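You operate a simulated robot arm through the tools that you are given. There is no shell and no other tool.

You run a simulated two-armed robot. Do the job below in one go: nothing can be reset, and whatever is moved stays where it is left.

## Task
Pick up the grey nozzles box with one hand, pass it to the other hand and put it on the low shelf of the panel bay. Set down upright: grey nozzles box.

The check looks at the end state, three seconds after you hand in, the way a careful person would. Anything else that was tipped, shoved, dropped, spilled or broken makes it a failure.

## Robot
Two 7-joint arms with two-finger parallel grippers on one trunk, on a base that moves. Base frame: it is fixed to the floor where the robot stands at the start and does not move with it; the origin is under the middle of the robot, x ahead of it, y to its left, z up. Lengths are in m, angles in rad, forces in N, time in s.
The left shoulder is at the start at [0.05, 0.165, 1.105], the right one opposite. With the tool pointing down near the work surface each hand reaches from about 0.1 to 0.68 m from the robot's upright axis, wherever it stands, measured 20 degrees to its own side. Places, roughly: grey nozzles box [0.5, 2.75, 1]; low shelf of the panel bay [-1, 1.1, 0.2]. Payload 3.91 kg a hand.
Tool frame (each hand has its own): the origin (TCP) lies between the finger pads and is the grasp point; the fingertips stand 0.03 m ahead of it; z points along the fingers, y is the line along which they close. The gripper opens to 0.11 m. The fingers are 0.02 m wide and 0.01 m thick; the gripper's body (0.048 by 0.112 m) begins 0.055 m behind the TCP.
Orientation is told as [roll, pitch, yaw] about the base's x, y, z axes, in that order, counted from this pose: with the fingers straight down and closing along the base's y, the tool's x points along the base's -x, its y along +y and its z along -z.

## Interface
- The arms move only by the tool drive_tool. It takes "left_rows", "right_rows" or both (then of equal length, played together; a hand with none holds still); each is one flat list of numbers, 7 for each row, row after row: the turn, a rotation vector about the tool's x, y, z in rad, then the shift along the tool's x, y, z in m, then the finger opening in m, from 0 to 0.11. In form: [ax, ay, az, tx, ty, tz, gripper, ax, ay, az, tx, ty, tz, gripper, ...]. A call has 1 to 20 rows; each row is the pose to reach, as a shift and turn from the pose commanded when the call began, along the tool's axes at that moment. Rows are played at 5 a second. More than 0.05 m and 0.15 rad between two rows, or a gripper value outside its range, and nothing of the call is played. Where a pose cannot be reached the arm comes as near as it can. A force on the tool above 40 N (or 10 N above the force at the start of the call, whichever is more), or a blocked arm, ends the call early, and 0.2 s more pass. The fingers move at their own pace (about 0.045 m/s each) and stop on an object; they squeeze with about 31 N. The grip force told is the motor's: it shows also when the fingers shut on nothing. Time passes only in rows, and 0.2 s behind the last, so rows that repeat a pose let the fingers close. The reply holds the time, the measured pose of the TCP, the force on the tool along the base axes, the opening and the grip force, in the units named above and with some noise, with the torque about the TCP (base axes, N m) and any sound that the robot's microphone picked up, and new pictures: "views" is both (left out), scene, wrist or none (wrist: the cameras of the hands that moved).
- Cameras (640 x 400 px; columns grow to the right, rows downward): "scene" is now at [0.1223, 0.0041, 1.2876]; the picture's right is [0.07, -1.00, 0.00], its down [-0.45, -0.03, -0.89] and it looks along [0.89, 0.06, -0.45] (base axes); focal length 269 px, centre (320, 200). "left" rides on the left gripper at [0.072, -0.017, -0.103] in its tool frame; the picture's right is [0.23, 0.97, 0.00], its down [-0.76, 0.18, -0.62] and it looks along [-0.61, 0.14, 0.78] (tool axes); focal length 222 px, centre (320, 200). "right" rides on the right gripper at [0.072, 0.017, -0.103] in its tool frame; the picture's right is [-0.23, 0.97, 0.00], its down [-0.76, -0.18, -0.62] and it looks along [-0.61, -0.14, 0.78] (tool axes); focal length 222 px, centre (320, 200). There is no depth. A picture from a camera that has moved, and an enlarged one, comes with that camera's place and axes in the base frame and with its lens.
- lift_body(by): slides the trunk up (or, below 0, down) by that many m; the arms and the scene camera ride with it, the base frame stays. It gives what a move gives, with no picture.
- drive_base(legs): drives the robot by 1 to 6 legs, each [ahead, left, turn to the left] in m, m and rad, along the robot's own axes; the way and the turn of a leg run together, so that a leg with both is an arc; at most 1.5 m and 3.142 rad a leg. The arms and the cameras ride along, it lands a little off, and it stops where it bumps. It gives what a move gives, and a new picture of the scene camera.
- pan_tilt(pan, tilt): turns the head with the scene camera to pan (to the left, within 1.396 rad either way) and tilt (down, from -0.506 to 1.204), counted from straight ahead of the robot. It gives what a move gives, and a new picture of the scene camera.
- close_up(camera, box): a new picture of the part [left, top, right, bottom] of that camera's present view, enlarged. No time passes.
- close_job(): hands the job in; it is judged then, once.

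Places have to be worked out from the pictures, the camera data and where the tool is seen. Open the grippers and draw the arms clear of the work before you hand the job in, unless the task says otherwise.

The tools are called after ">>>" as name(argument=value, ...) on one line, values as JSON. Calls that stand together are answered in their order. drive_tool: Moves the arms, as the interface text tells. Its arguments: {"type":"object","properties":{"left_rows":{"type":"array"},"right_rows":{"type":"array"},"views":{"type":"string","enum":["both","scene","wrist","none"]}},"required":[]} The other tools are called the same way: lift_body (by) moves the trunk up or down; drive_base (legs) drives the base; pan_tilt (pan, tilt) turns the head that bears the scene camera; close_up (camera, box) takes an enlarged picture of a part of a camera's view; close_job () hands the job in.

At the start:

```text
time: 0.0
left_ee_pos: [0.391, 0.1412, 1.1507]
left_orientation: [-0.001, -0.001, 0.0]
left_contact_force: [-0.5, -0.4, 0.3]
left_torque: [0.0, 0.0, -0.03]
left_grip_width: 0.1098
left_finger_force: 0.1
right_ee_pos: [0.3312, -0.1232, 1.165]
right_orientation: [0.0, 0.002, 0.0]
right_contact_force: [0.0, -0.4, 0.6]
right_torque: [-0.01, 0.02, 0.03]
right_grip_width: 0.1101
right_finger_force: 0.1
trunk travel left (down, up): [-0.325, 0.178]
robot x, y, heading: [0.0005, -0.0016, 0.001]
head pan, tilt (commanded): [0.066, 0.463]
```

scene: 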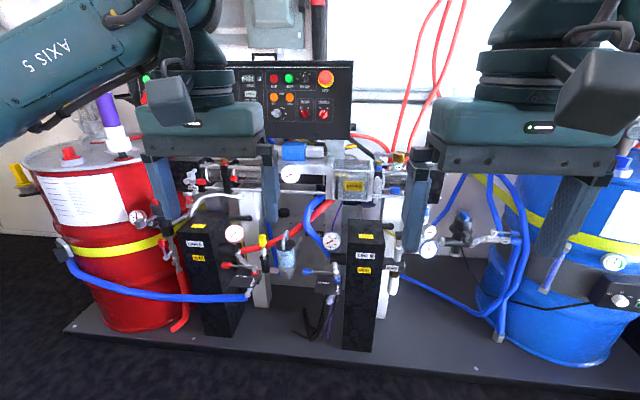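
right: 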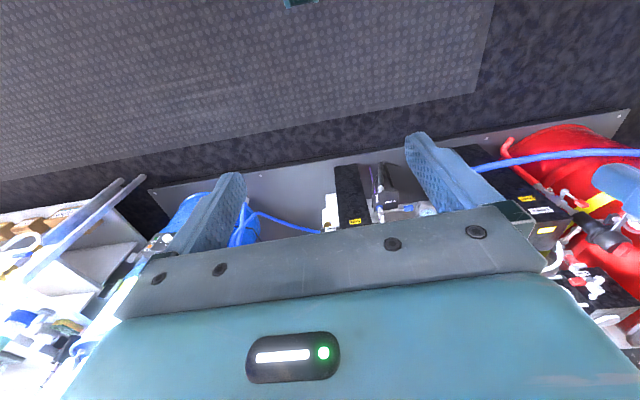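
left: 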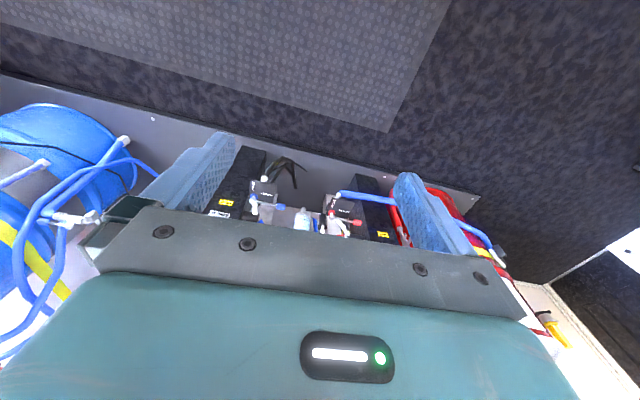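

The pictures show a spray-rig with drums ahead of me; the box and the shelf are to my left, outside the view. I turn the head left to look for them.

>>> pan_tilt(pan=1.35, tilt=0.3)

```text
time: 1.5
left_ee_pos: [0.3928, 0.1415, 1.1519]
left_orientation: [0.001, 0.0, 0.0]
left_contact_force: [-1.1, -0.1, 0.4]
left_torque: [-0.01, -0.01, -0.02]
left_grip_width: 0.1101
left_finger_force: 0.1
right_ee_pos: [0.3286, -0.1236, 1.1652]
right_orientation: [0.0, 0.0, -0.002]
right_contact_force: [-0.2, 0.5, -0.1]
right_torque: [0.02, -0.02, 0.0]
right_grip_width: 0.11
right_finger_force: 0.2
trunk travel left (down, up): [-0.325, 0.178]
robot x, y, heading: [0.0011, 0.0023, -0.0]
head pan, tilt (commanded): [1.349, 0.3]
camera scene: at [0.0514, 0.0891, 1.3028], right [0.98, -0.22, 0.0], down [-0.07, -0.29, -0.96], along [0.21, 0.93, -0.3], focal length 269 px, centre (320, 200)
```

scene: 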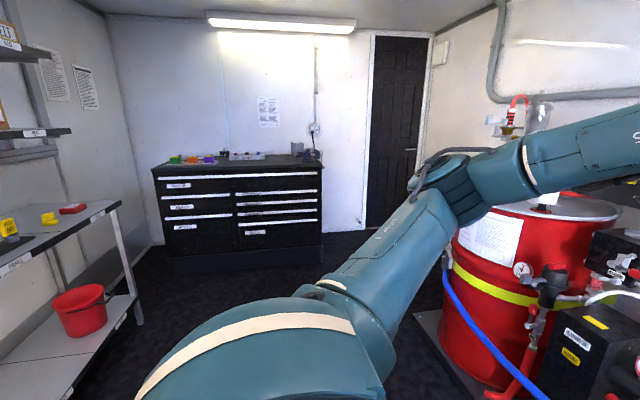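

I see a dark tool chest at about y = 2.8 with coloured boxes on top and a bench with a low shelf on the left. I zoom in on both.

>>> close_up(camera="scene", box=[150, 130, 330, 242])

>>> close_up(camera="scene", box=[0, 180, 200, 400])

>>> close_up(camera="scene", box=[0, 0, 160, 180])

```text
3.56 times, centred on (240, 186) of scene
camera zoom: at [0.0514, 0.0891, 1.3028], right [0.98, -0.22, 0.0], down [-0.07, -0.29, -0.96], along [0.21, 0.93, -0.3], focal length 956 px, centre (604, 250)
```

zoom: 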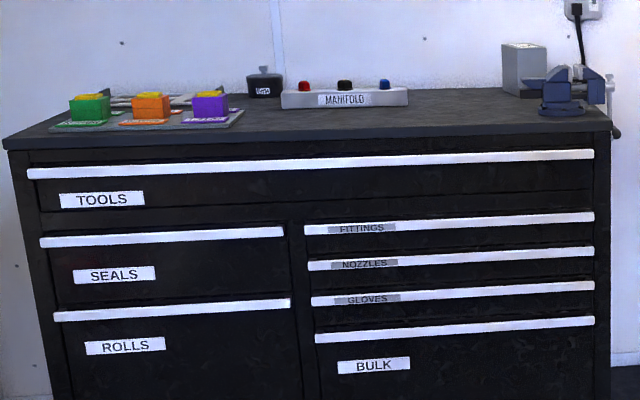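

```text
1.82 times, centred on (100, 290) of scene
camera zoom: at [0.0514, 0.0891, 1.3028], right [0.98, -0.22, 0.0], down [-0.07, -0.29, -0.96], along [0.21, 0.93, -0.3], focal length 489 px, centre (720, 36)
```

zoom: 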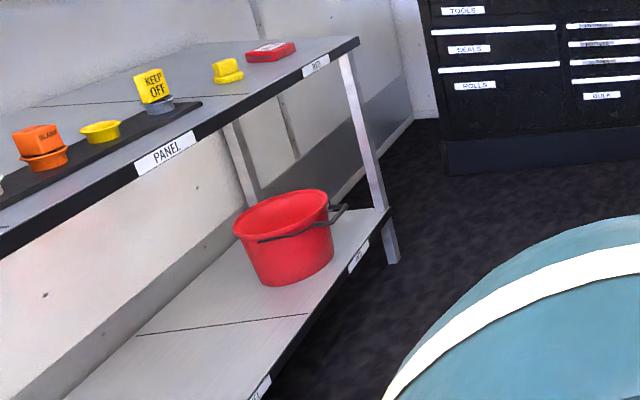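

```text
2.22 times, centred on (80, 90) of scene
camera zoom: at [0.0514, 0.0891, 1.3028], right [0.98, -0.22, 0.0], down [-0.07, -0.29, -0.96], along [0.21, 0.93, -0.3], focal length 597 px, centre (853, 444)
```

zoom: 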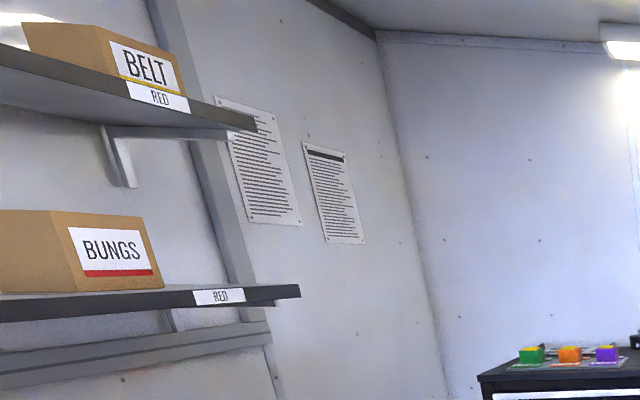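

The grey box looks to be the light-grey block beside the blue vise on the right end of the chest (about x 0.43, y 2.75, z 1.0), and the bench bays are labelled RED / PANEL. I turn the robot on the spot to face the chest and look again.

>>> drive_base(legs=[[0, 0, 1.571]])

>>> pan_tilt(pan=1.2, tilt=0.5)

```text
time: 5.6
left_ee_pos: [-0.1275, 0.3968, 1.1525]
left_orientation: [-0.001, 0.0, 1.536]
left_contact_force: [0.0, 0.7, 0.1]
left_torque: [-0.04, 0.0, 0.0]
left_grip_width: 0.1101
left_finger_force: 0.0
right_ee_pos: [0.135, 0.3253, 1.1647]
right_orientation: [0.0, 0.0, 1.534]
right_contact_force: [-1.0, -0.4, 0.4]
right_torque: [-0.01, 0.02, -0.03]
right_grip_width: 0.1099
right_finger_force: 0.2
trunk travel left (down, up): [-0.325, 0.178]
robot x, y, heading: [-0.0011, 0.0031, 1.534]
head pan, tilt (commanded): [1.349, 0.3]
camera scene: at [-0.0878, 0.0511, 1.3028], right [0.26, 0.97, 0.0], down [0.29, -0.08, -0.96], along [-0.92, 0.24, -0.3], focal length 269 px, centre (320, 200)
```

scene: 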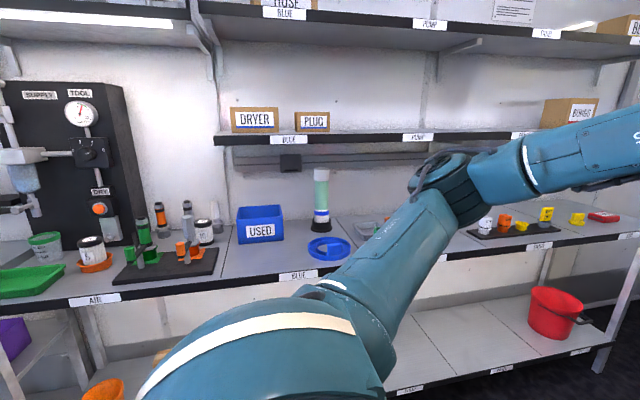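

```text
time: 6.3
left_ee_pos: [-0.1269, 0.3972, 1.1524]
left_orientation: [0.0, 0.0, 1.537]
left_contact_force: [0.2, 0.1, 1.1]
left_torque: [-0.03, -0.01, -0.02]
left_grip_width: 0.1097
left_finger_force: 0.1
right_ee_pos: [0.1369, 0.3241, 1.1647]
right_orientation: [-0.002, 0.0, 1.533]
right_contact_force: [-0.3, -1.2, 1.0]
right_torque: [0.03, 0.01, -0.01]
right_grip_width: 0.1101
right_finger_force: 0.0
trunk travel left (down, up): [-0.325, 0.178]
robot x, y, heading: [0.001, 0.0028, 1.533]
head pan, tilt (commanded): [1.201, 0.499]
camera scene: at [-0.081, 0.0632, 1.2844], right [0.39, 0.92, 0.0], down [0.44, -0.19, -0.88], along [-0.81, 0.35, -0.48], focal length 269 px, centre (320, 200)
```

scene: 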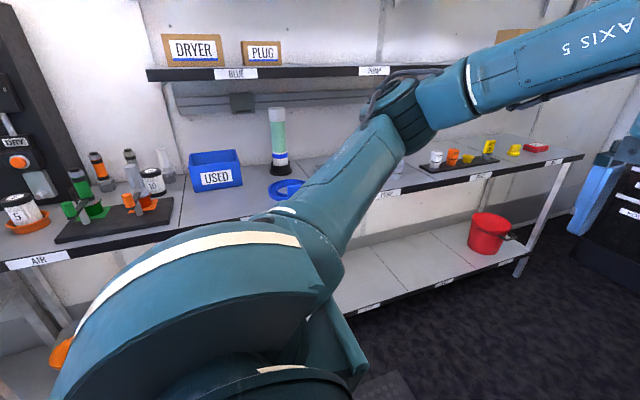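

The bench has bays AIR, BLUE, PANEL, RED with matching low shelf labels. I zoom in on the low shelf part visible past my arm.

>>> close_up(camera="scene", box=[320, 120, 600, 330])

>>> pan_tilt(pan=0.0, tilt=0.3)

```text
1.90 times, centred on (460, 225) of scene
camera zoom: at [-0.081, 0.0632, 1.2844], right [0.39, 0.92, 0.0], down [0.44, -0.19, -0.88], along [-0.81, 0.35, -0.48], focal length 512 px, centre (53, 152)
```

zoom: 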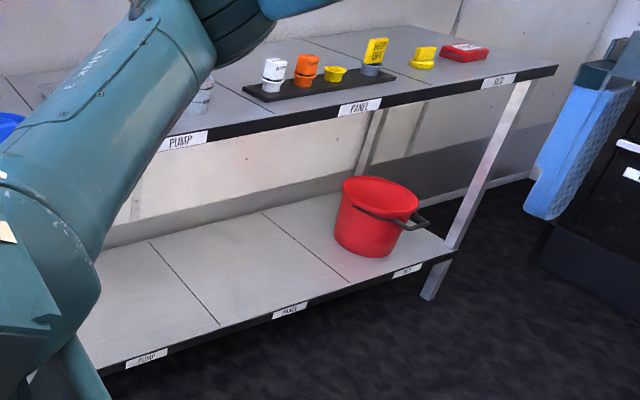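

```text
time: 7.7
left_ee_pos: [-0.127, 0.3971, 1.1532]
left_orientation: [0.002, -0.001, 1.536]
left_contact_force: [-0.9, -0.7, 0.5]
left_torque: [0.02, 0.03, -0.04]
left_grip_width: 0.1101
left_finger_force: 0.3
right_ee_pos: [0.1351, 0.3258, 1.1638]
right_orientation: [0.001, 0.002, 1.533]
right_contact_force: [0.6, 0.2, 0.5]
right_torque: [0.02, 0.02, -0.01]
right_grip_width: 0.1099
right_finger_force: 0.0
trunk travel left (down, up): [-0.325, 0.178]
robot x, y, heading: [-0.0, -0.0011, 1.531]
head pan, tilt (commanded): [0.0, 0.3]
camera scene: at [0.0059, 0.1206, 1.3028], right [1.0, -0.04, 0.0], down [-0.01, -0.3, -0.96], along [0.03, 0.95, -0.3], focal length 269 px, centre (320, 200)
```

scene: 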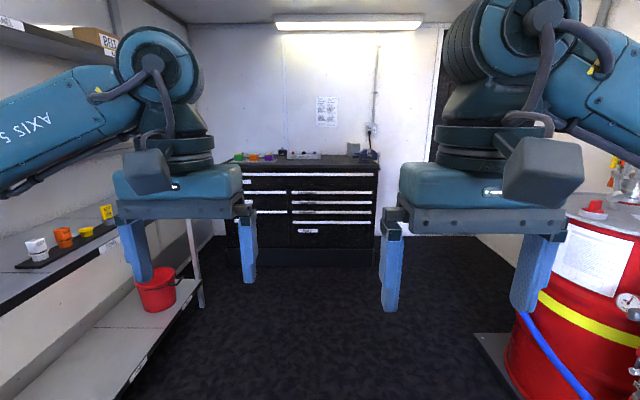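

The panel bay's low shelf is clear: x from about -1.19 to -0.8, y 0.85 to 1.37, z ≈ 0.2, with only the red bucket in the RED bay. Now I drive ahead toward the chest, squaring up the heading.

>>> drive_base(legs=[[0, 0, 0.04], [1.4, 0, 0]])

>>> close_up(camera="scene", box=[200, 100, 480, 275])

```text
time: 15.1
left_ee_pos: [-0.1141, 1.8053, 1.1522]
left_orientation: [0.0, 0.001, 1.544]
left_contact_force: [0.0, -0.1, -0.7]
left_torque: [0.02, -0.01, 0.04]
left_grip_width: 0.1102
left_finger_force: 0.0
right_ee_pos: [0.1493, 1.7362, 1.1643]
right_orientation: [0.0, -0.001, 1.544]
right_contact_force: [-0.5, -0.1, 0.3]
right_torque: [0.0, 0.0, -0.02]
right_grip_width: 0.11
right_finger_force: 0.1
trunk travel left (down, up): [-0.325, 0.178]
robot x, y, heading: [0.0181, 1.4102, 1.543]
head pan, tilt (commanded): [0.0, 0.3]
camera scene: at [0.0212, 1.5304, 1.3027], right [1.0, -0.03, 0.0], down [-0.01, -0.3, -0.96], along [0.03, 0.95, -0.3], focal length 269 px, centre (320, 200)
```

scene: 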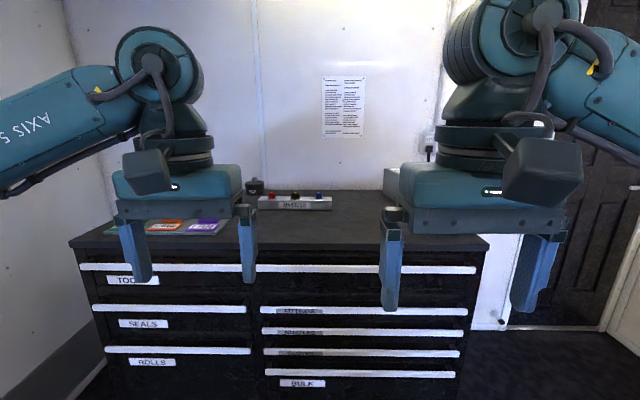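

```text
2.29 times, centred on (340, 188) of scene
camera zoom: at [0.0212, 1.5304, 1.3027], right [1.0, -0.03, 0.0], down [-0.01, -0.3, -0.96], along [0.03, 0.95, -0.3], focal length 614 px, centre (274, 229)
```

zoom: 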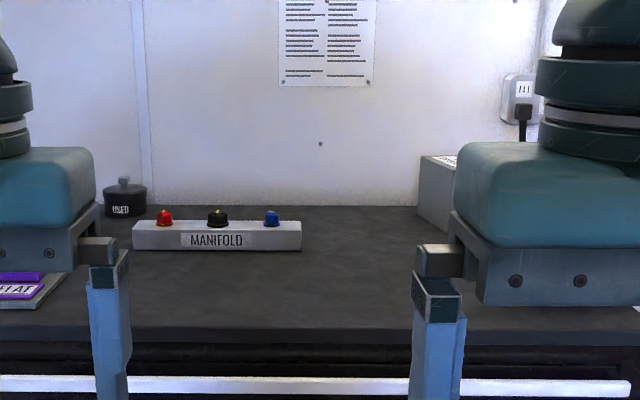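

The chest top is at about z 0.886 with its front edge at y ≈ 2.35; the box stands near x 0.45–0.55, y 2.8–3.0. I shift right and closer for a better look with the right wrist camera.

>>> drive_base(legs=[[0, 0, 0.03], [0.25, -0.3, 0]])

>>> drive_tool(right_rows=[0, 0, 0, 0, 0, 0, 0.11], views="wrist")

```text
time: 18.8
left_ee_pos: [0.176, 2.05, 1.1528]
left_orientation: [0.0, 0.0, 1.575]
left_contact_force: [0.5, -0.8, 0.1]
left_torque: [-0.01, -0.02, 0.02]
left_grip_width: 0.11
left_finger_force: 0.0
right_ee_pos: [0.4426, 1.9893, 1.1638]
right_orientation: [0.003, 0.0, 1.575]
right_contact_force: [0.7, 0.0, -0.5]
right_torque: [-0.03, 0.0, 0.03]
right_grip_width: 0.1101
right_finger_force: 0.0
trunk travel left (down, up): [-0.325, 0.178]
robot x, y, heading: [0.3219, 1.6577, 1.575]
head pan, tilt (commanded): [0.0, 0.3]
camera scene: at [0.3207, 1.7796, 1.3027], right [1.0, 0.0, 0.0], down [0.0, -0.3, -0.96], along [0.0, 0.96, -0.3], focal length 269 px, centre (320, 200)
```

scene: 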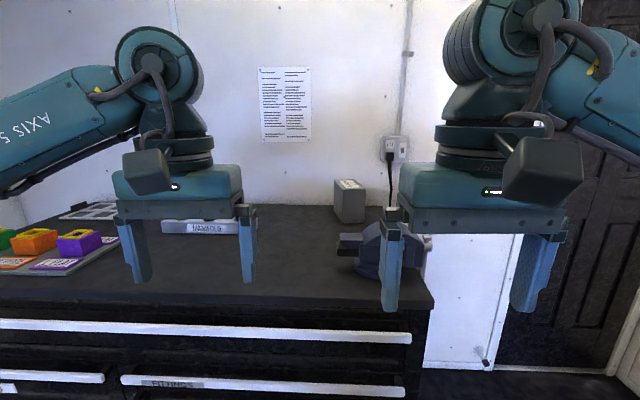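

```text
time: 19.2
left_ee_pos: [0.1769, 2.0497, 1.1515]
left_orientation: [-0.001, 0.001, 1.576]
left_contact_force: [0.3, -0.1, 0.3]
left_torque: [0.0, -0.01, -0.02]
left_grip_width: 0.1101
left_finger_force: 0.0
right_ee_pos: [0.4419, 1.989, 1.165]
right_orientation: [0.002, 0.001, 1.573]
right_contact_force: [1.1, -0.6, 0.6]
right_torque: [-0.01, 0.02, 0.0]
right_grip_width: 0.1099
right_finger_force: 0.0
trunk travel left (down, up): [-0.325, 0.178]
robot x, y, heading: [0.3187, 1.6591, 1.573]
head pan, tilt (commanded): [0.0, 0.3]
camera right: at [0.425, 1.9185, 1.2683], right [-0.97, 0.22, 0.0], down [0.18, 0.76, 0.62], along [0.14, 0.61, -0.78], focal length 222 px, centre (320, 200)
```

right: 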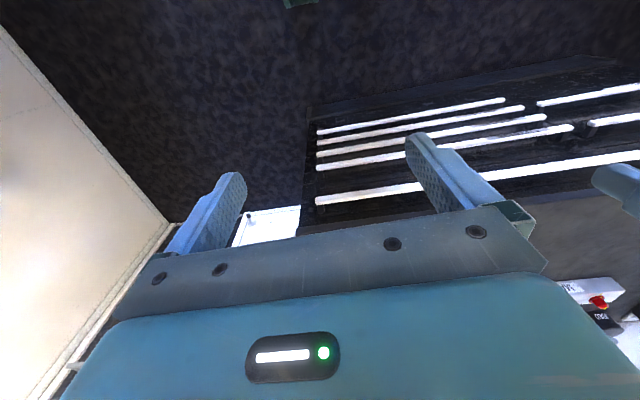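

The box now shows between the grippers with a label on its top, the vise in front of it to the right. I zoom in on it.

>>> close_up(camera="scene", box=[280, 150, 460, 300])

```text
2.67 times, centred on (370, 225) of scene
camera zoom: at [0.3206, 1.7795, 1.3028], right [1.0, 0.0, 0.0], down [0.0, -0.3, -0.96], along [0.0, 0.96, -0.3], focal length 717 px, centre (187, 133)
```

zoom: 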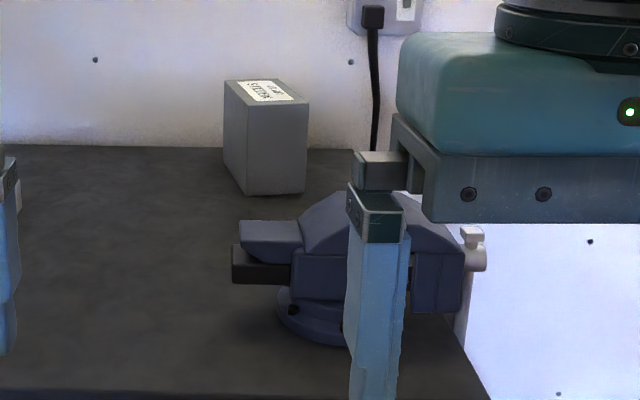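

Triangulating the chest corner from two views puts the top at z ≈ 0.91, its front edge at y ≈ 2.28, right edge x ≈ 0.57; the box is about 0.092 × 0.14 × 0.138 m, centre near (0.437, 2.825), turned about 0.15 rad. I look down to see my own base size and the chest's toe room.

>>> pan_tilt(pan=0.0, tilt=1.2)

```text
time: 20.4
left_ee_pos: [0.1761, 2.0499, 1.1527]
left_orientation: [-0.001, -0.001, 1.575]
left_contact_force: [0.8, -0.6, 0.3]
left_torque: [0.01, -0.01, -0.01]
left_grip_width: 0.1097
left_finger_force: 0.1
right_ee_pos: [0.4417, 1.9897, 1.165]
right_orientation: [-0.001, 0.0, 1.572]
right_contact_force: [-0.9, -0.2, 1.4]
right_torque: [0.0, -0.02, -0.02]
right_grip_width: 0.1099
right_finger_force: 0.0
trunk travel left (down, up): [-0.325, 0.178]
robot x, y, heading: [0.32, 1.6582, 1.569]
head pan, tilt (commanded): [0.0, 1.201]
camera scene: at [0.3207, 1.7421, 1.2307], right [1.0, 0.0, 0.0], down [0.0, -0.93, -0.36], along [0.0, 0.36, -0.93], focal length 269 px, centre (320, 200)
```

scene: 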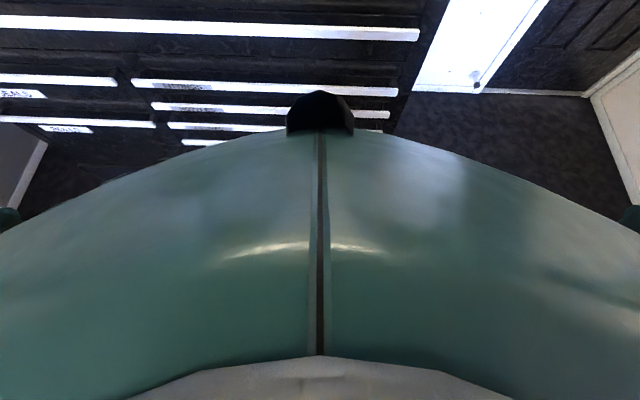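

Only my torso shows; the base is below it. I drive nearer in a modest step, lining the right shoulder up with the box, and check for bumps.

>>> drive_base(legs=[[0.27, 0.05, 0]])

>>> pan_tilt(pan=-0.1, tilt=0.5)

```text
time: 22.3
left_ee_pos: [0.1281, 2.3277, 1.1517]
left_orientation: [0.0, -0.001, 1.568]
left_contact_force: [1.2, 0.6, 0.0]
left_torque: [-0.01, -0.02, 0.02]
left_grip_width: 0.1099
left_finger_force: 0.1
right_ee_pos: [0.3933, 2.2656, 1.1641]
right_orientation: [-0.001, 0.0, 1.569]
right_contact_force: [0.8, 0.1, 0.0]
right_torque: [-0.04, 0.02, -0.01]
right_grip_width: 0.1098
right_finger_force: 0.0
trunk travel left (down, up): [-0.325, 0.178]
robot x, y, heading: [0.2713, 1.9349, 1.567]
head pan, tilt (commanded): [0.0, 1.201]
camera scene: at [0.271, 2.0191, 1.2306], right [1.0, 0.0, 0.0], down [0.0, -0.93, -0.36], along [0.0, 0.36, -0.93], focal length 269 px, centre (320, 200)
```

scene: 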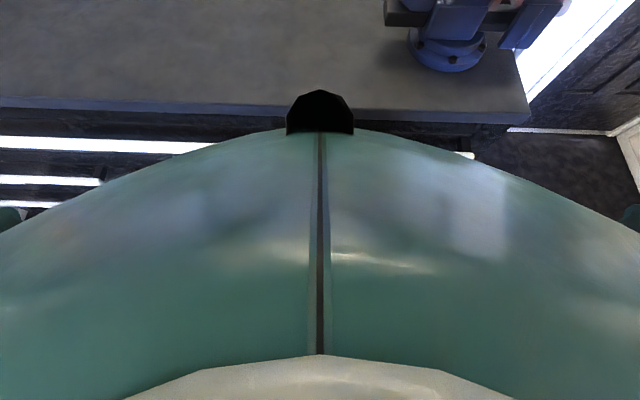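

```text
time: 23.4
left_ee_pos: [0.1279, 2.3274, 1.152]
left_orientation: [0.001, 0.0, 1.569]
left_contact_force: [0.1, 0.3, 0.6]
left_torque: [-0.01, 0.02, -0.02]
left_grip_width: 0.11
left_finger_force: 0.0
right_ee_pos: [0.3952, 2.2657, 1.1642]
right_orientation: [-0.001, 0.0, 1.57]
right_contact_force: [0.0, -0.9, 0.6]
right_torque: [0.0, -0.01, 0.01]
right_grip_width: 0.1097
right_finger_force: 0.0
trunk travel left (down, up): [-0.325, 0.178]
robot x, y, heading: [0.2694, 1.9324, 1.567]
head pan, tilt (commanded): [-0.099, 0.499]
camera scene: at [0.2802, 2.0532, 1.2843], right [0.99, -0.1, 0.0], down [-0.05, -0.48, -0.88], along [0.09, 0.87, -0.48], focal length 269 px, centre (320, 200)
```

scene: 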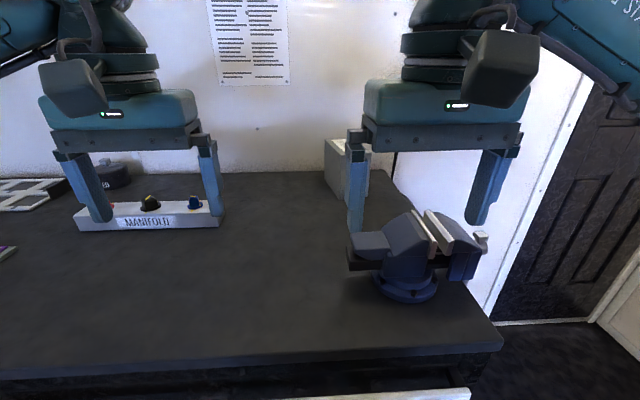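

No bump, gap to the chest edge is fine. The vise (base near x 0.47, y 2.385, top about z 1.06) stands before the box, so I raise the right hand and pitch its fingers 45° forward above it, which also clears the view to the box.

>>> drive_tool(right_rows=[0, -0.131, 0, -0.025, 0, -0.025, 0.11, 0, -0.262, 0, -0.05, 0, -0.05, 0.11, 0, -0.393, 0, -0.075, 0, -0.075, 0.11, 0, -0.524, 0, -0.1, 0, -0.1, 0.11, 0, -0.655, 0, -0.125, 0, -0.125, 0.11, 0, -0.785, 0, -0.15, 0, -0.15, 0.11], views="both")

```text
time: 24.8
left_ee_pos: [0.1285, 2.3281, 1.1526]
left_orientation: [0.001, -0.001, 1.571]
left_contact_force: [0.9, -0.1, 0.5]
left_torque: [-0.02, -0.01, -0.02]
left_grip_width: 0.1098
left_finger_force: 0.1
right_ee_pos: [0.3974, 2.4166, 1.3134]
right_orientation: [0.0, -0.786, 1.57]
right_contact_force: [-0.8, 0.6, 0.3]
right_torque: [-0.03, 0.06, -0.02]
right_grip_width: 0.1099
right_finger_force: 0.2
trunk travel left (down, up): [-0.325, 0.178]
robot x, y, heading: [0.272, 1.9334, 1.57]
head pan, tilt (commanded): [-0.099, 0.499]
camera scene: at [0.2801, 2.0533, 1.2843], right [0.99, -0.1, 0.0], down [-0.05, -0.48, -0.88], along [0.09, 0.87, -0.48], focal length 269 px, centre (320, 200)
camera right: at [0.3797, 2.2941, 1.3379], right [-0.97, 0.16, 0.16], down [0.18, 0.1, 0.98], along [0.14, 0.98, -0.12], focal length 222 px, centre (320, 200)
```

scene: 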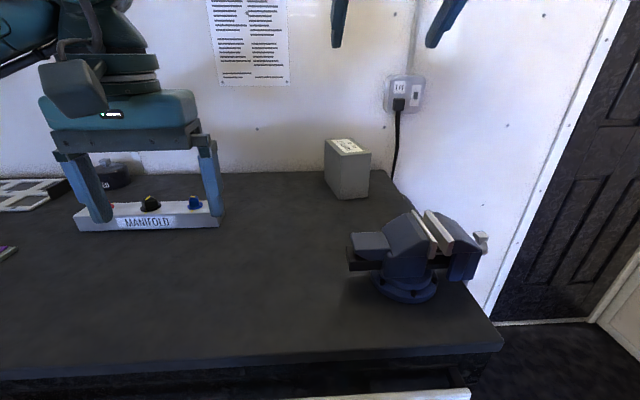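
right: 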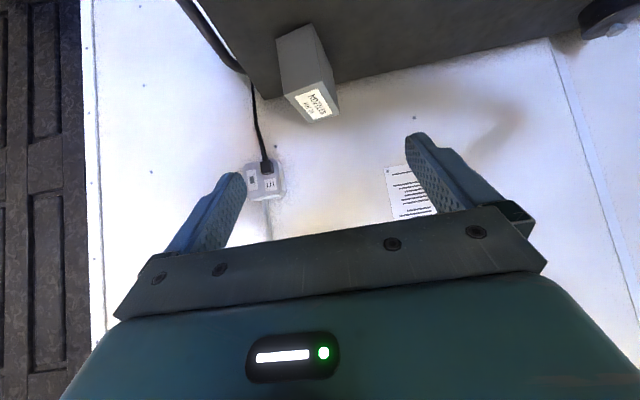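

The box is now fully visible and labelled NOZZLES on its top. I zoom in with both cameras to place its corners precisely.

>>> close_up(camera="scene", box=[300, 120, 400, 220])

>>> close_up(camera="right", box=[240, 0, 400, 140])

```text
4.00 times, centred on (350, 170) of scene
camera zoom: at [0.2801, 2.0533, 1.2843], right [0.99, -0.1, 0.0], down [-0.05, -0.48, -0.88], along [0.09, 0.87, -0.48], focal length 1075 px, centre (200, 320)
```

zoom: 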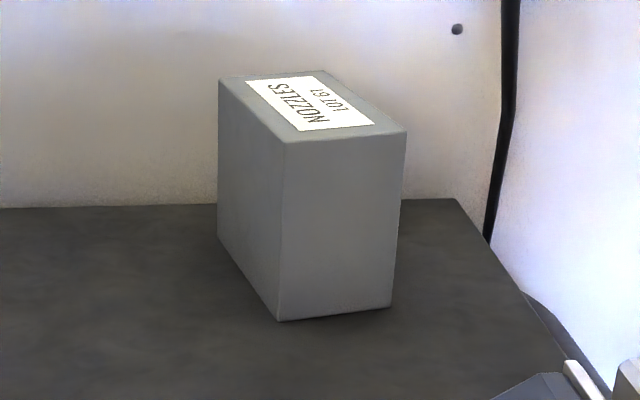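

```text
2.86 times, centred on (320, 70) of right
camera zoom: at [0.3797, 2.2941, 1.3379], right [-0.97, 0.16, 0.16], down [0.18, 0.1, 0.98], along [0.14, 0.98, -0.12], focal length 635 px, centre (320, 571)
```

zoom: 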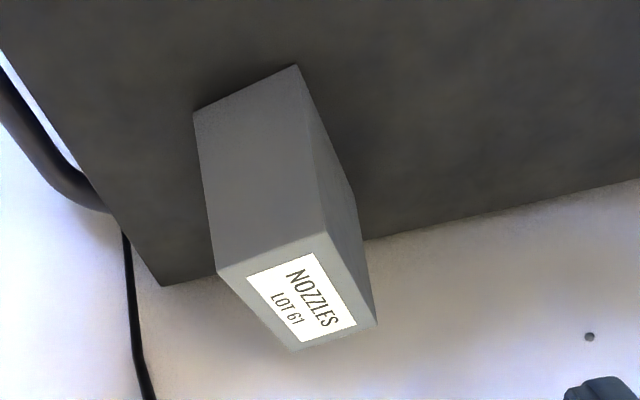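

Both cameras agree to about a centimetre: box ≈ 0.088 wide × 0.153 deep × 0.136 high, centre ≈ (0.429, 2.793), top z ≈ 1.05, turned ≈ 0.165 rad. I bring the right hand, yawed to match, to a standoff about 13 cm from the front-top corner grasp.

>>> drive_tool(right_rows=[-0.0146, 0, -0.0146, -0.0038, -0.0066, 0.04, 0.11, -0.0292, 0, -0.0292, -0.0076, -0.0133, 0.08, 0.11, -0.0438, 0, -0.0438, -0.0113, -0.0199, 0.12, 0.11, -0.0584, 0, -0.0584, -0.0151, -0.0266, 0.16, 0.11, -0.073, 0, -0.073, -0.0189, -0.0332, 0.2, 0.11, -0.0876, 0, -0.0876, -0.0227, -0.0398, 0.24, 0.11, -0.1022, 0, -0.1022, -0.0264, -0.0465, 0.28, 0.11, -0.1167, 0, -0.1167, -0.0302, -0.0531, 0.3195, 0.11], views="both")

```text
time: 26.6
left_ee_pos: [0.1283, 2.3279, 1.1511]
left_orientation: [0.001, 0.001, 1.571]
left_contact_force: [0.0, -0.7, -0.7]
left_torque: [-0.02, 0.03, -0.01]
left_grip_width: 0.1102
left_finger_force: 0.0
right_ee_pos: [0.4478, 2.6649, 1.1087]
right_orientation: [0.0, -0.787, 1.734]
right_contact_force: [-0.7, -0.2, 0.9]
right_torque: [-0.02, -0.02, -0.02]
right_grip_width: 0.1103
right_finger_force: 0.1
trunk travel left (down, up): [-0.325, 0.178]
robot x, y, heading: [0.2666, 1.9366, 1.567]
head pan, tilt (commanded): [-0.099, 0.499]
camera scene: at [0.2801, 2.0537, 1.2843], right [0.99, -0.1, 0.0], down [-0.05, -0.48, -0.88], along [0.09, 0.87, -0.48], focal length 269 px, centre (320, 200)
camera right: at [0.4512, 2.541, 1.1315], right [-0.99, 0.0, 0.16], down [0.16, 0.13, 0.98], along [-0.02, 0.99, -0.12], focal length 222 px, centre (320, 200)
```

scene: 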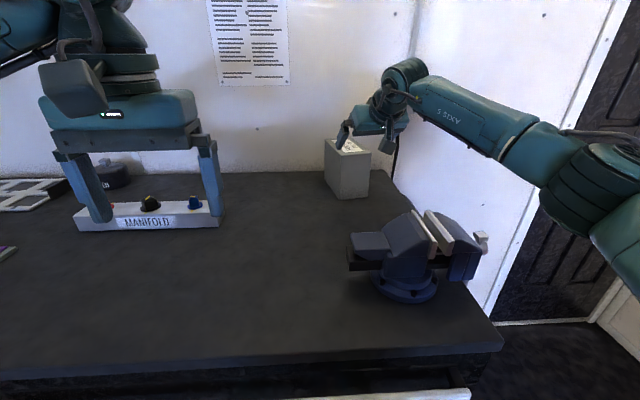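
right: 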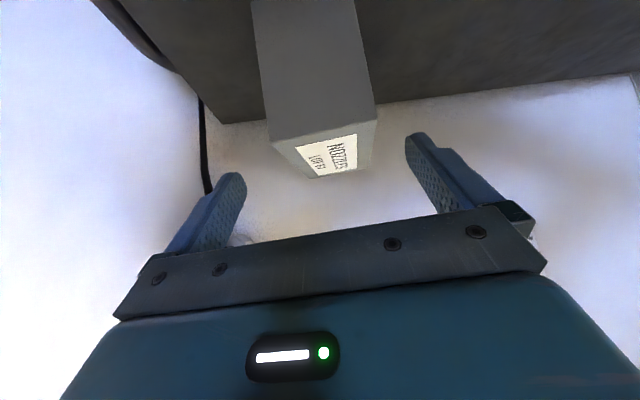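

The hand reached the standoff. I zoom in on the wrist view to refine the box's place relative to the fingers.

>>> close_up(camera="right", box=[160, 0, 480, 200])

>>> close_up(camera="scene", box=[300, 100, 420, 210])

```text
2.00 times, centred on (320, 100) of right
camera zoom: at [0.4512, 2.541, 1.1315], right [-0.99, 0.0, 0.16], down [0.16, 0.13, 0.98], along [-0.02, 0.99, -0.12], focal length 444 px, centre (320, 400)
```

zoom: 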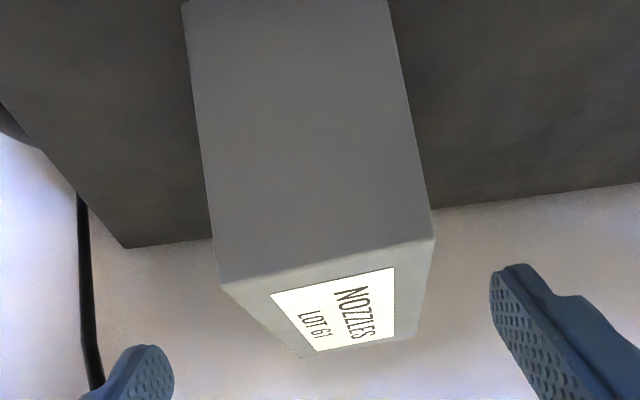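

```text
3.64 times, centred on (360, 155) of scene
camera zoom: at [0.2801, 2.0537, 1.2843], right [0.99, -0.1, 0.0], down [-0.05, -0.48, -0.88], along [0.09, 0.87, -0.48], focal length 977 px, centre (174, 364)
```

zoom: 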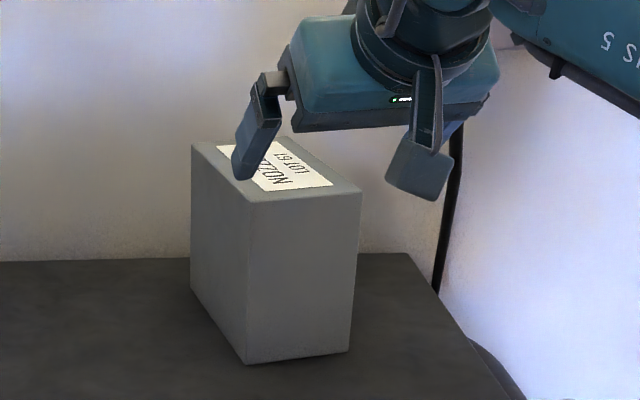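

The wrist view gives the box top at z ≈ 1.055, its centre 3 mm to the tool's +y side, and the front-top edge about 5 cm ahead and 5 cm below the TCP. I advance 7 cm along the fingers with the 3 mm correction and check.

>>> drive_tool(right_rows=[0, 0, 0, 0.0005, 0.0015, 0.025, 0.11, 0, 0, 0, 0.001, 0.003, 0.05, 0.11, 0, 0, 0, 0.001, 0.003, 0.07, 0.11], views="both")

```text
time: 27.4
left_ee_pos: [0.1278, 2.3278, 1.1528]
left_orientation: [-0.004, -0.001, 1.571]
left_contact_force: [-0.6, -0.1, 0.1]
left_torque: [0.0, -0.02, 0.0]
left_grip_width: 0.1102
left_finger_force: 0.1
right_ee_pos: [0.4384, 2.7094, 1.0596]
right_orientation: [0.0, -0.784, 1.735]
right_contact_force: [-0.4, 0.7, -0.7]
right_torque: [0.01, 0.02, -0.03]
right_grip_width: 0.1099
right_finger_force: 0.0
trunk travel left (down, up): [-0.325, 0.178]
robot x, y, heading: [0.2733, 1.9382, 1.571]
head pan, tilt (commanded): [-0.099, 0.499]
camera scene: at [0.28, 2.0535, 1.2843], right [0.99, -0.1, 0.0], down [-0.05, -0.48, -0.88], along [0.09, 0.87, -0.48], focal length 269 px, centre (320, 200)
camera right: at [0.4411, 2.5855, 1.0814], right [-0.99, 0.0, 0.16], down [0.16, 0.13, 0.98], along [-0.02, 0.99, -0.12], focal length 222 px, centre (320, 200)
```

scene: 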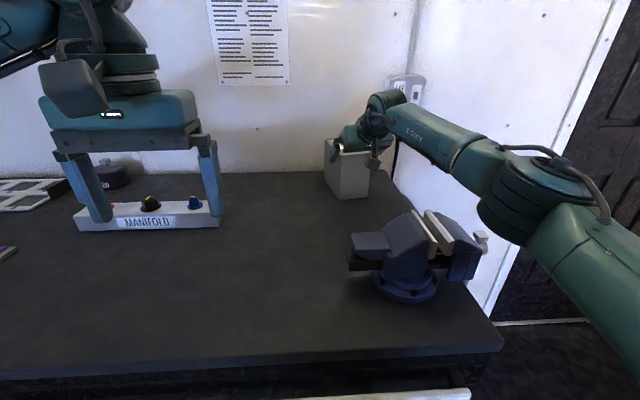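
right: 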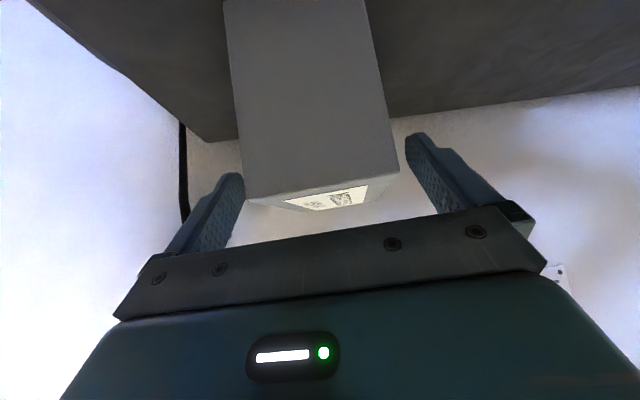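

The box sits between the fingertips. I zoom to check the side clearances before going on.

>>> close_up(camera="right", box=[160, 80, 480, 280])

```text
2.00 times, centred on (320, 180) of right
camera zoom: at [0.4411, 2.5855, 1.0814], right [-0.99, 0.0, 0.16], down [0.16, 0.13, 0.98], along [-0.02, 0.99, -0.12], focal length 444 px, centre (320, 240)
```

zoom: 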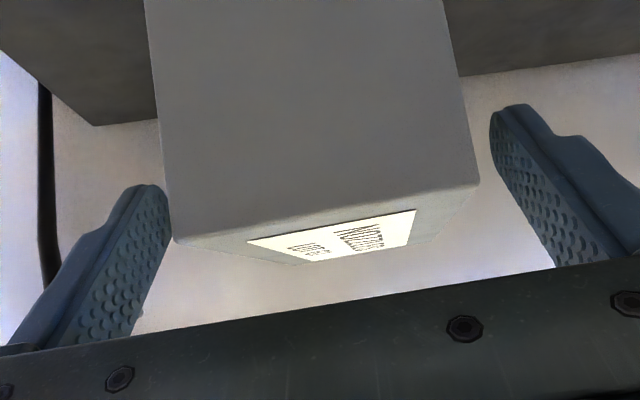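

The box is centred to within a millimetre and the TCP is just past the corner. I advance 4 cm more and then close the fingers.

>>> drive_tool(right_rows=[0, 0, 0, 0, 0, 0.014, 0.11, 0, 0, 0, 0, 0, 0.028, 0.11, 0, 0, 0, 0, 0, 0.04, 0.11, 0, 0, 0, 0, 0, 0.04, 0.11], views="wrist")

```text
time: 28.4
left_ee_pos: [0.1287, 2.3275, 1.1534]
left_orientation: [-0.001, -0.001, 1.568]
left_contact_force: [-0.6, 0.2, 0.2]
left_torque: [-0.01, -0.02, 0.03]
left_grip_width: 0.1099
left_finger_force: 0.1
right_ee_pos: [0.426, 2.7157, 1.0344]
right_orientation: [0.002, -0.785, 1.734]
right_contact_force: [0.6, -0.8, 0.3]
right_torque: [-0.02, 0.02, -0.03]
right_grip_width: 0.1099
right_finger_force: 0.0
right hand out of reach, approached as far as the arm can: row 2, 3, 4
trunk travel left (down, up): [-0.325, 0.178]
robot x, y, heading: [0.2703, 1.9348, 1.567]
head pan, tilt (commanded): [-0.099, 0.499]
camera right: at [0.4289, 2.5924, 1.057], right [-0.99, 0.0, 0.16], down [0.16, 0.13, 0.98], along [-0.02, 0.99, -0.12], focal length 222 px, centre (320, 200)
```

right: 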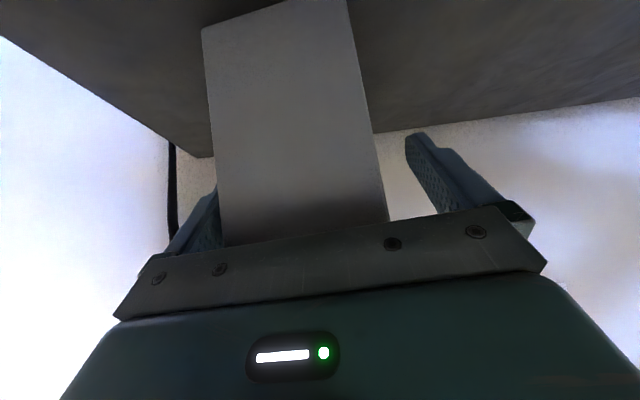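

The arm ran out of reach 2 cm short (no contact forces felt), so I back the hand straight out along its fingers before moving the base a bit closer.

>>> drive_tool(right_rows=[0, 0, 0, 0, 0, -0.04, 0.11, 0, 0, 0, 0, 0, -0.075, 0.11, 0, 0, 0, 0, 0, -0.11, 0.11, 0, 0, 0, 0, 0, -0.15, 0.11, 0, 0, 0, 0, 0, -0.19, 0.11], views="both")

```text
time: 29.6
left_ee_pos: [0.1292, 2.3274, 1.1523]
left_orientation: [-0.001, -0.003, 1.568]
left_contact_force: [0.2, -0.6, -0.2]
left_torque: [-0.01, -0.05, 0.01]
left_grip_width: 0.1098
left_finger_force: 0.0
right_ee_pos: [0.4493, 2.585, 1.1688]
right_orientation: [0.003, -0.786, 1.734]
right_contact_force: [0.3, -0.2, -0.8]
right_torque: [-0.03, 0.0, -0.01]
right_grip_width: 0.1101
right_finger_force: 0.0
trunk travel left (down, up): [-0.325, 0.178]
robot x, y, heading: [0.2704, 1.9369, 1.567]
head pan, tilt (commanded): [-0.099, 0.499]
camera scene: at [0.2803, 2.0527, 1.2844], right [0.99, -0.1, 0.0], down [-0.05, -0.48, -0.88], along [0.09, 0.87, -0.48], focal length 269 px, centre (320, 200)
camera right: at [0.452, 2.4598, 1.1908], right [-0.99, 0.0, 0.16], down [0.16, 0.13, 0.98], along [-0.02, 0.99, -0.12], focal length 222 px, centre (320, 200)
```

scene: 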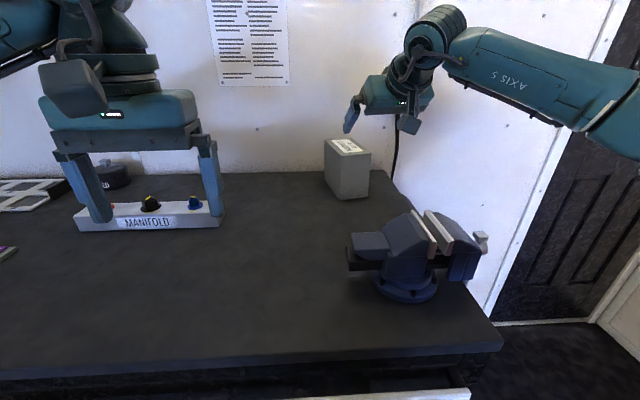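
right: 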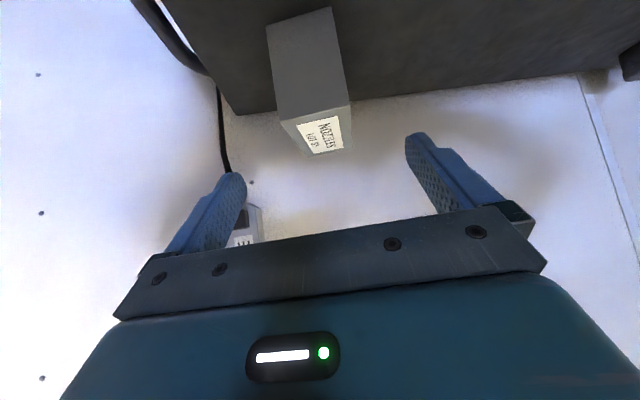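

Box unmoved. I drive 8 cm nearer to the chest, watching for a bump.

>>> drive_base(legs=[[0.08, 0, 0]])

```text
time: 30.4
left_ee_pos: [0.1298, 2.3366, 1.1518]
left_orientation: [-0.001, 0.0, 1.571]
left_contact_force: [0.0, -0.6, 0.5]
left_torque: [0.01, 0.01, 0.03]
left_grip_width: 0.1099
left_finger_force: 0.1
right_ee_pos: [0.4486, 2.5935, 1.1674]
right_orientation: [0.001, -0.784, 1.731]
right_contact_force: [-0.3, 0.2, 0.0]
right_torque: [0.01, 0.0, 0.01]
right_grip_width: 0.1099
right_finger_force: 0.0
trunk travel left (down, up): [-0.325, 0.178]
robot x, y, heading: [0.2654, 1.9425, 1.57]
head pan, tilt (commanded): [-0.099, 0.499]
stopped in leg 1: the robot was blocked; the commanded pose is now the measured one
camera scene: at [0.28, 2.0619, 1.2845], right [0.99, -0.1, 0.0], down [-0.05, -0.48, -0.88], along [0.09, 0.87, -0.48], focal length 269 px, centre (320, 200)
```

scene: 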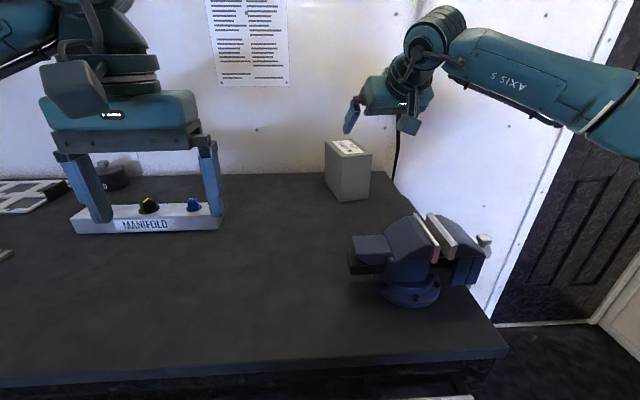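

The base front stops against the chest at robot y ≈ 1.943 (nothing on top moved), so more reach must come from a flatter hand: I pitch to 30° below horizontal and go to a new standoff 12 cm before the grasp point.

>>> drive_tool(right_rows=[0, -0.0655, 0, 0.0055, -0.002, 0.0228, 0.11, 0, -0.131, 0, 0.0109, -0.004, 0.0456, 0.11, 0, -0.1965, 0, 0.0164, -0.0061, 0.0683, 0.11, 0, -0.262, 0, 0.0218, -0.0081, 0.0911, 0.11], views="both")

```text
time: 31.4
left_ee_pos: [0.1299, 2.3382, 1.1513]
left_orientation: [0.002, 0.002, 1.571]
left_contact_force: [0.2, 0.9, 0.1]
left_torque: [0.0, 0.0, 0.0]
left_grip_width: 0.1101
left_finger_force: 0.0
right_ee_pos: [0.4489, 2.6466, 1.0841]
right_orientation: [0.001, -1.045, 1.731]
right_contact_force: [0.1, -0.5, 0.9]
right_torque: [0.02, 0.02, -0.01]
right_grip_width: 0.11
right_finger_force: 0.0
trunk travel left (down, up): [-0.325, 0.178]
robot x, y, heading: [0.2715, 1.9462, 1.566]
head pan, tilt (commanded): [-0.099, 0.499]
camera scene: at [0.2802, 2.063, 1.2843], right [0.99, -0.1, 0.0], down [-0.05, -0.48, -0.88], along [0.09, 0.87, -0.48], focal length 269 px, centre (320, 200)
camera right: at [0.4525, 2.5206, 1.0741], right [-0.98, -0.04, 0.2], down [0.2, -0.13, 0.97], along [-0.02, 0.99, 0.13], focal length 222 px, centre (320, 200)
```

scene: 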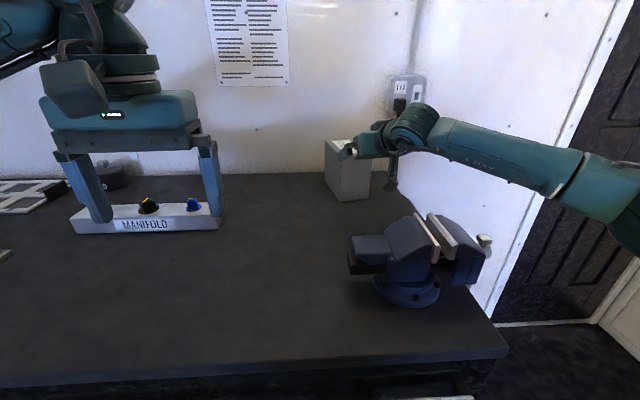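
right: 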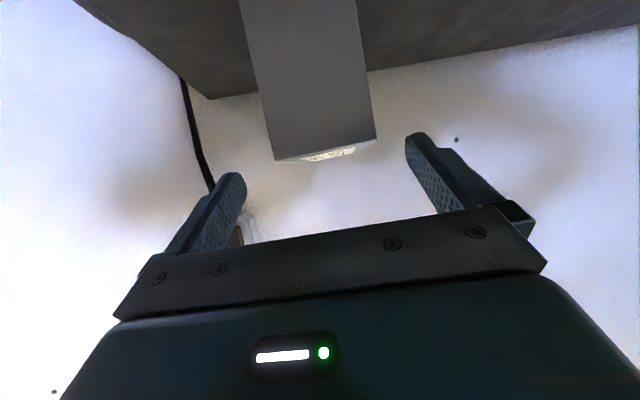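

>>> close_up(camera="right", box=[200, 0, 440, 180])

>>> close_up(camera="scene", box=[300, 80, 500, 300])

```text
2.22 times, centred on (320, 90) of right
camera zoom: at [0.4525, 2.5206, 1.0741], right [-0.98, -0.04, 0.2], down [0.2, -0.13, 0.97], along [-0.02, 0.99, 0.13], focal length 494 px, centre (320, 444)
```

zoom: 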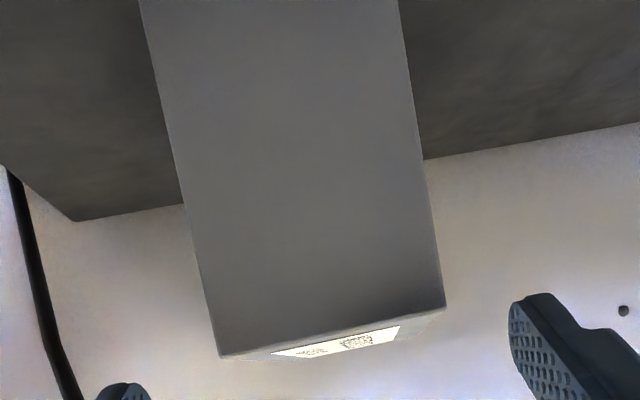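

```text
1.82 times, centred on (400, 190) of scene
camera zoom: at [0.2802, 2.063, 1.2843], right [0.99, -0.1, 0.0], down [-0.05, -0.48, -0.88], along [0.09, 0.87, -0.48], focal length 489 px, centre (174, 218)
```

zoom: 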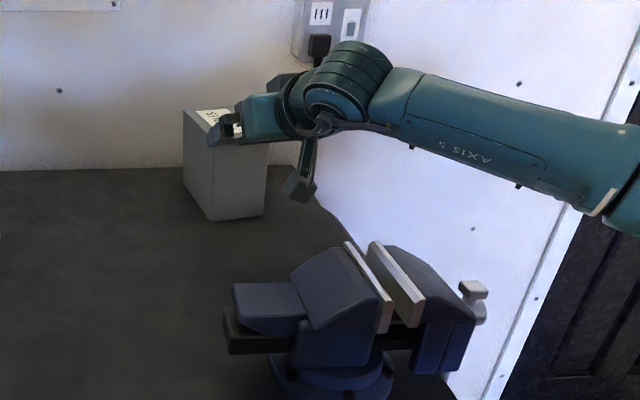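

This view agrees (edge 6.3 cm ahead, box top z ≈ 1.058, 1.4 mm to +y). I advance to the grasp point, still open.

>>> drive_tool(right_rows=[0, 0, 0, -0.0006, 0.0007, 0.03, 0.11, 0, 0, 0, -0.0011, 0.0014, 0.06, 0.11, 0, 0, 0, -0.0016, 0.0014, 0.09, 0.11, 0, 0, 0, -0.002, 0.0014, 0.116, 0.11, 0, 0, 0, -0.002, 0.0014, 0.116, 0.11], views="both")

```text
time: 32.6
left_ee_pos: [0.1288, 2.3373, 1.1524]
left_orientation: [0.0, -0.001, 1.57]
left_contact_force: [-1.5, 0.4, 0.1]
left_torque: [-0.02, 0.0, 0.0]
left_grip_width: 0.1096
left_finger_force: 0.0
right_ee_pos: [0.4313, 2.7431, 1.0301]
right_orientation: [0.0, -1.045, 1.731]
right_contact_force: [0.3, 0.0, 0.4]
right_torque: [-0.02, 0.0, 0.02]
right_grip_width: 0.1101
right_finger_force: 0.0
trunk travel left (down, up): [-0.325, 0.178]
robot x, y, heading: [0.2675, 1.9468, 1.568]
head pan, tilt (commanded): [-0.099, 0.499]
camera scene: at [0.2801, 2.0626, 1.2844], right [0.99, -0.1, 0.0], down [-0.05, -0.48, -0.88], along [0.09, 0.87, -0.48], focal length 269 px, centre (320, 200)
camera right: at [0.4351, 2.6173, 1.0191], right [-0.98, -0.04, 0.2], down [0.2, -0.13, 0.97], along [-0.02, 0.99, 0.13], focal length 222 px, centre (320, 200)
```

scene: 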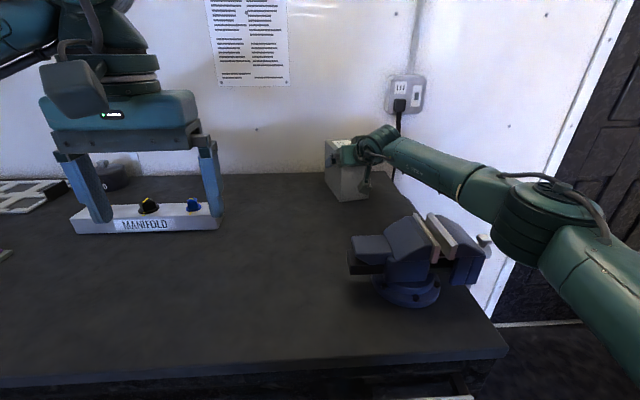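
right: 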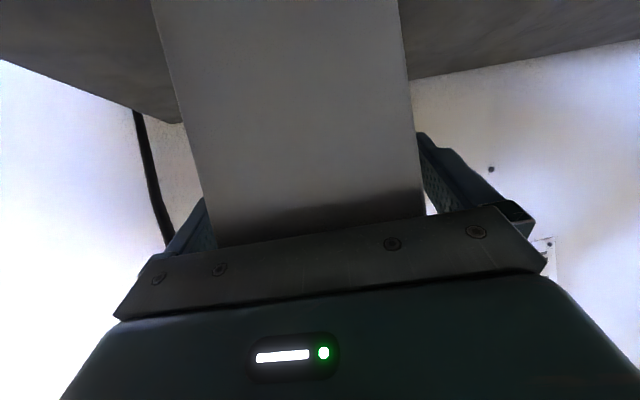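

The TCP is at the grasp point with no contact force. I close the fingers on the box.

>>> drive_tool(right_rows=[0, 0, 0, 0, 0, 0, 0.09, 0, 0, 0, 0, 0, 0, 0.05, 0, 0, 0, 0, 0, 0, 0.03, 0, 0, 0, 0, 0, 0, 0.03, 0, 0, 0, 0, 0, 0, 0.03], views="wrist")

```text
time: 33.9
left_ee_pos: [0.1278, 2.3371, 1.1521]
left_orientation: [0.0, 0.001, 1.571]
left_contact_force: [-0.2, -0.7, 0.4]
left_torque: [0.01, 0.0, 0.01]
left_grip_width: 0.11
left_finger_force: 0.0
right_ee_pos: [0.4319, 2.7417, 1.029]
right_orientation: [0.003, -1.046, 1.731]
right_contact_force: [-2.3, 0.3, -1.2]
right_torque: [0.14, 0.34, 0.36]
right_grip_width: 0.0848
right_finger_force: 31.0
trunk travel left (down, up): [-0.325, 0.178]
robot x, y, heading: [0.2686, 1.9413, 1.569]
head pan, tilt (commanded): [-0.099, 0.499]
camera right: at [0.4346, 2.6172, 1.0193], right [-0.98, -0.05, 0.2], down [0.2, -0.13, 0.97], along [-0.02, 0.99, 0.13], focal length 222 px, centre (320, 200)
```

right: 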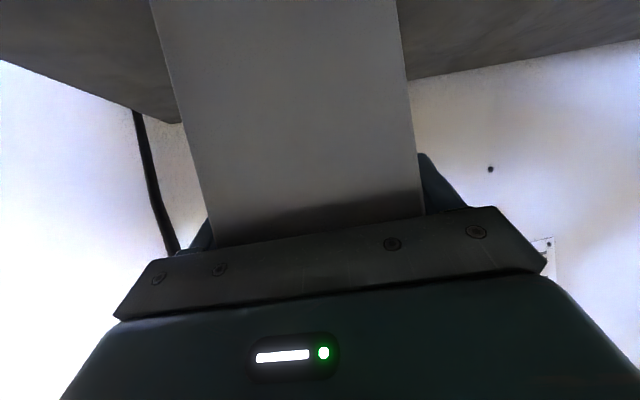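

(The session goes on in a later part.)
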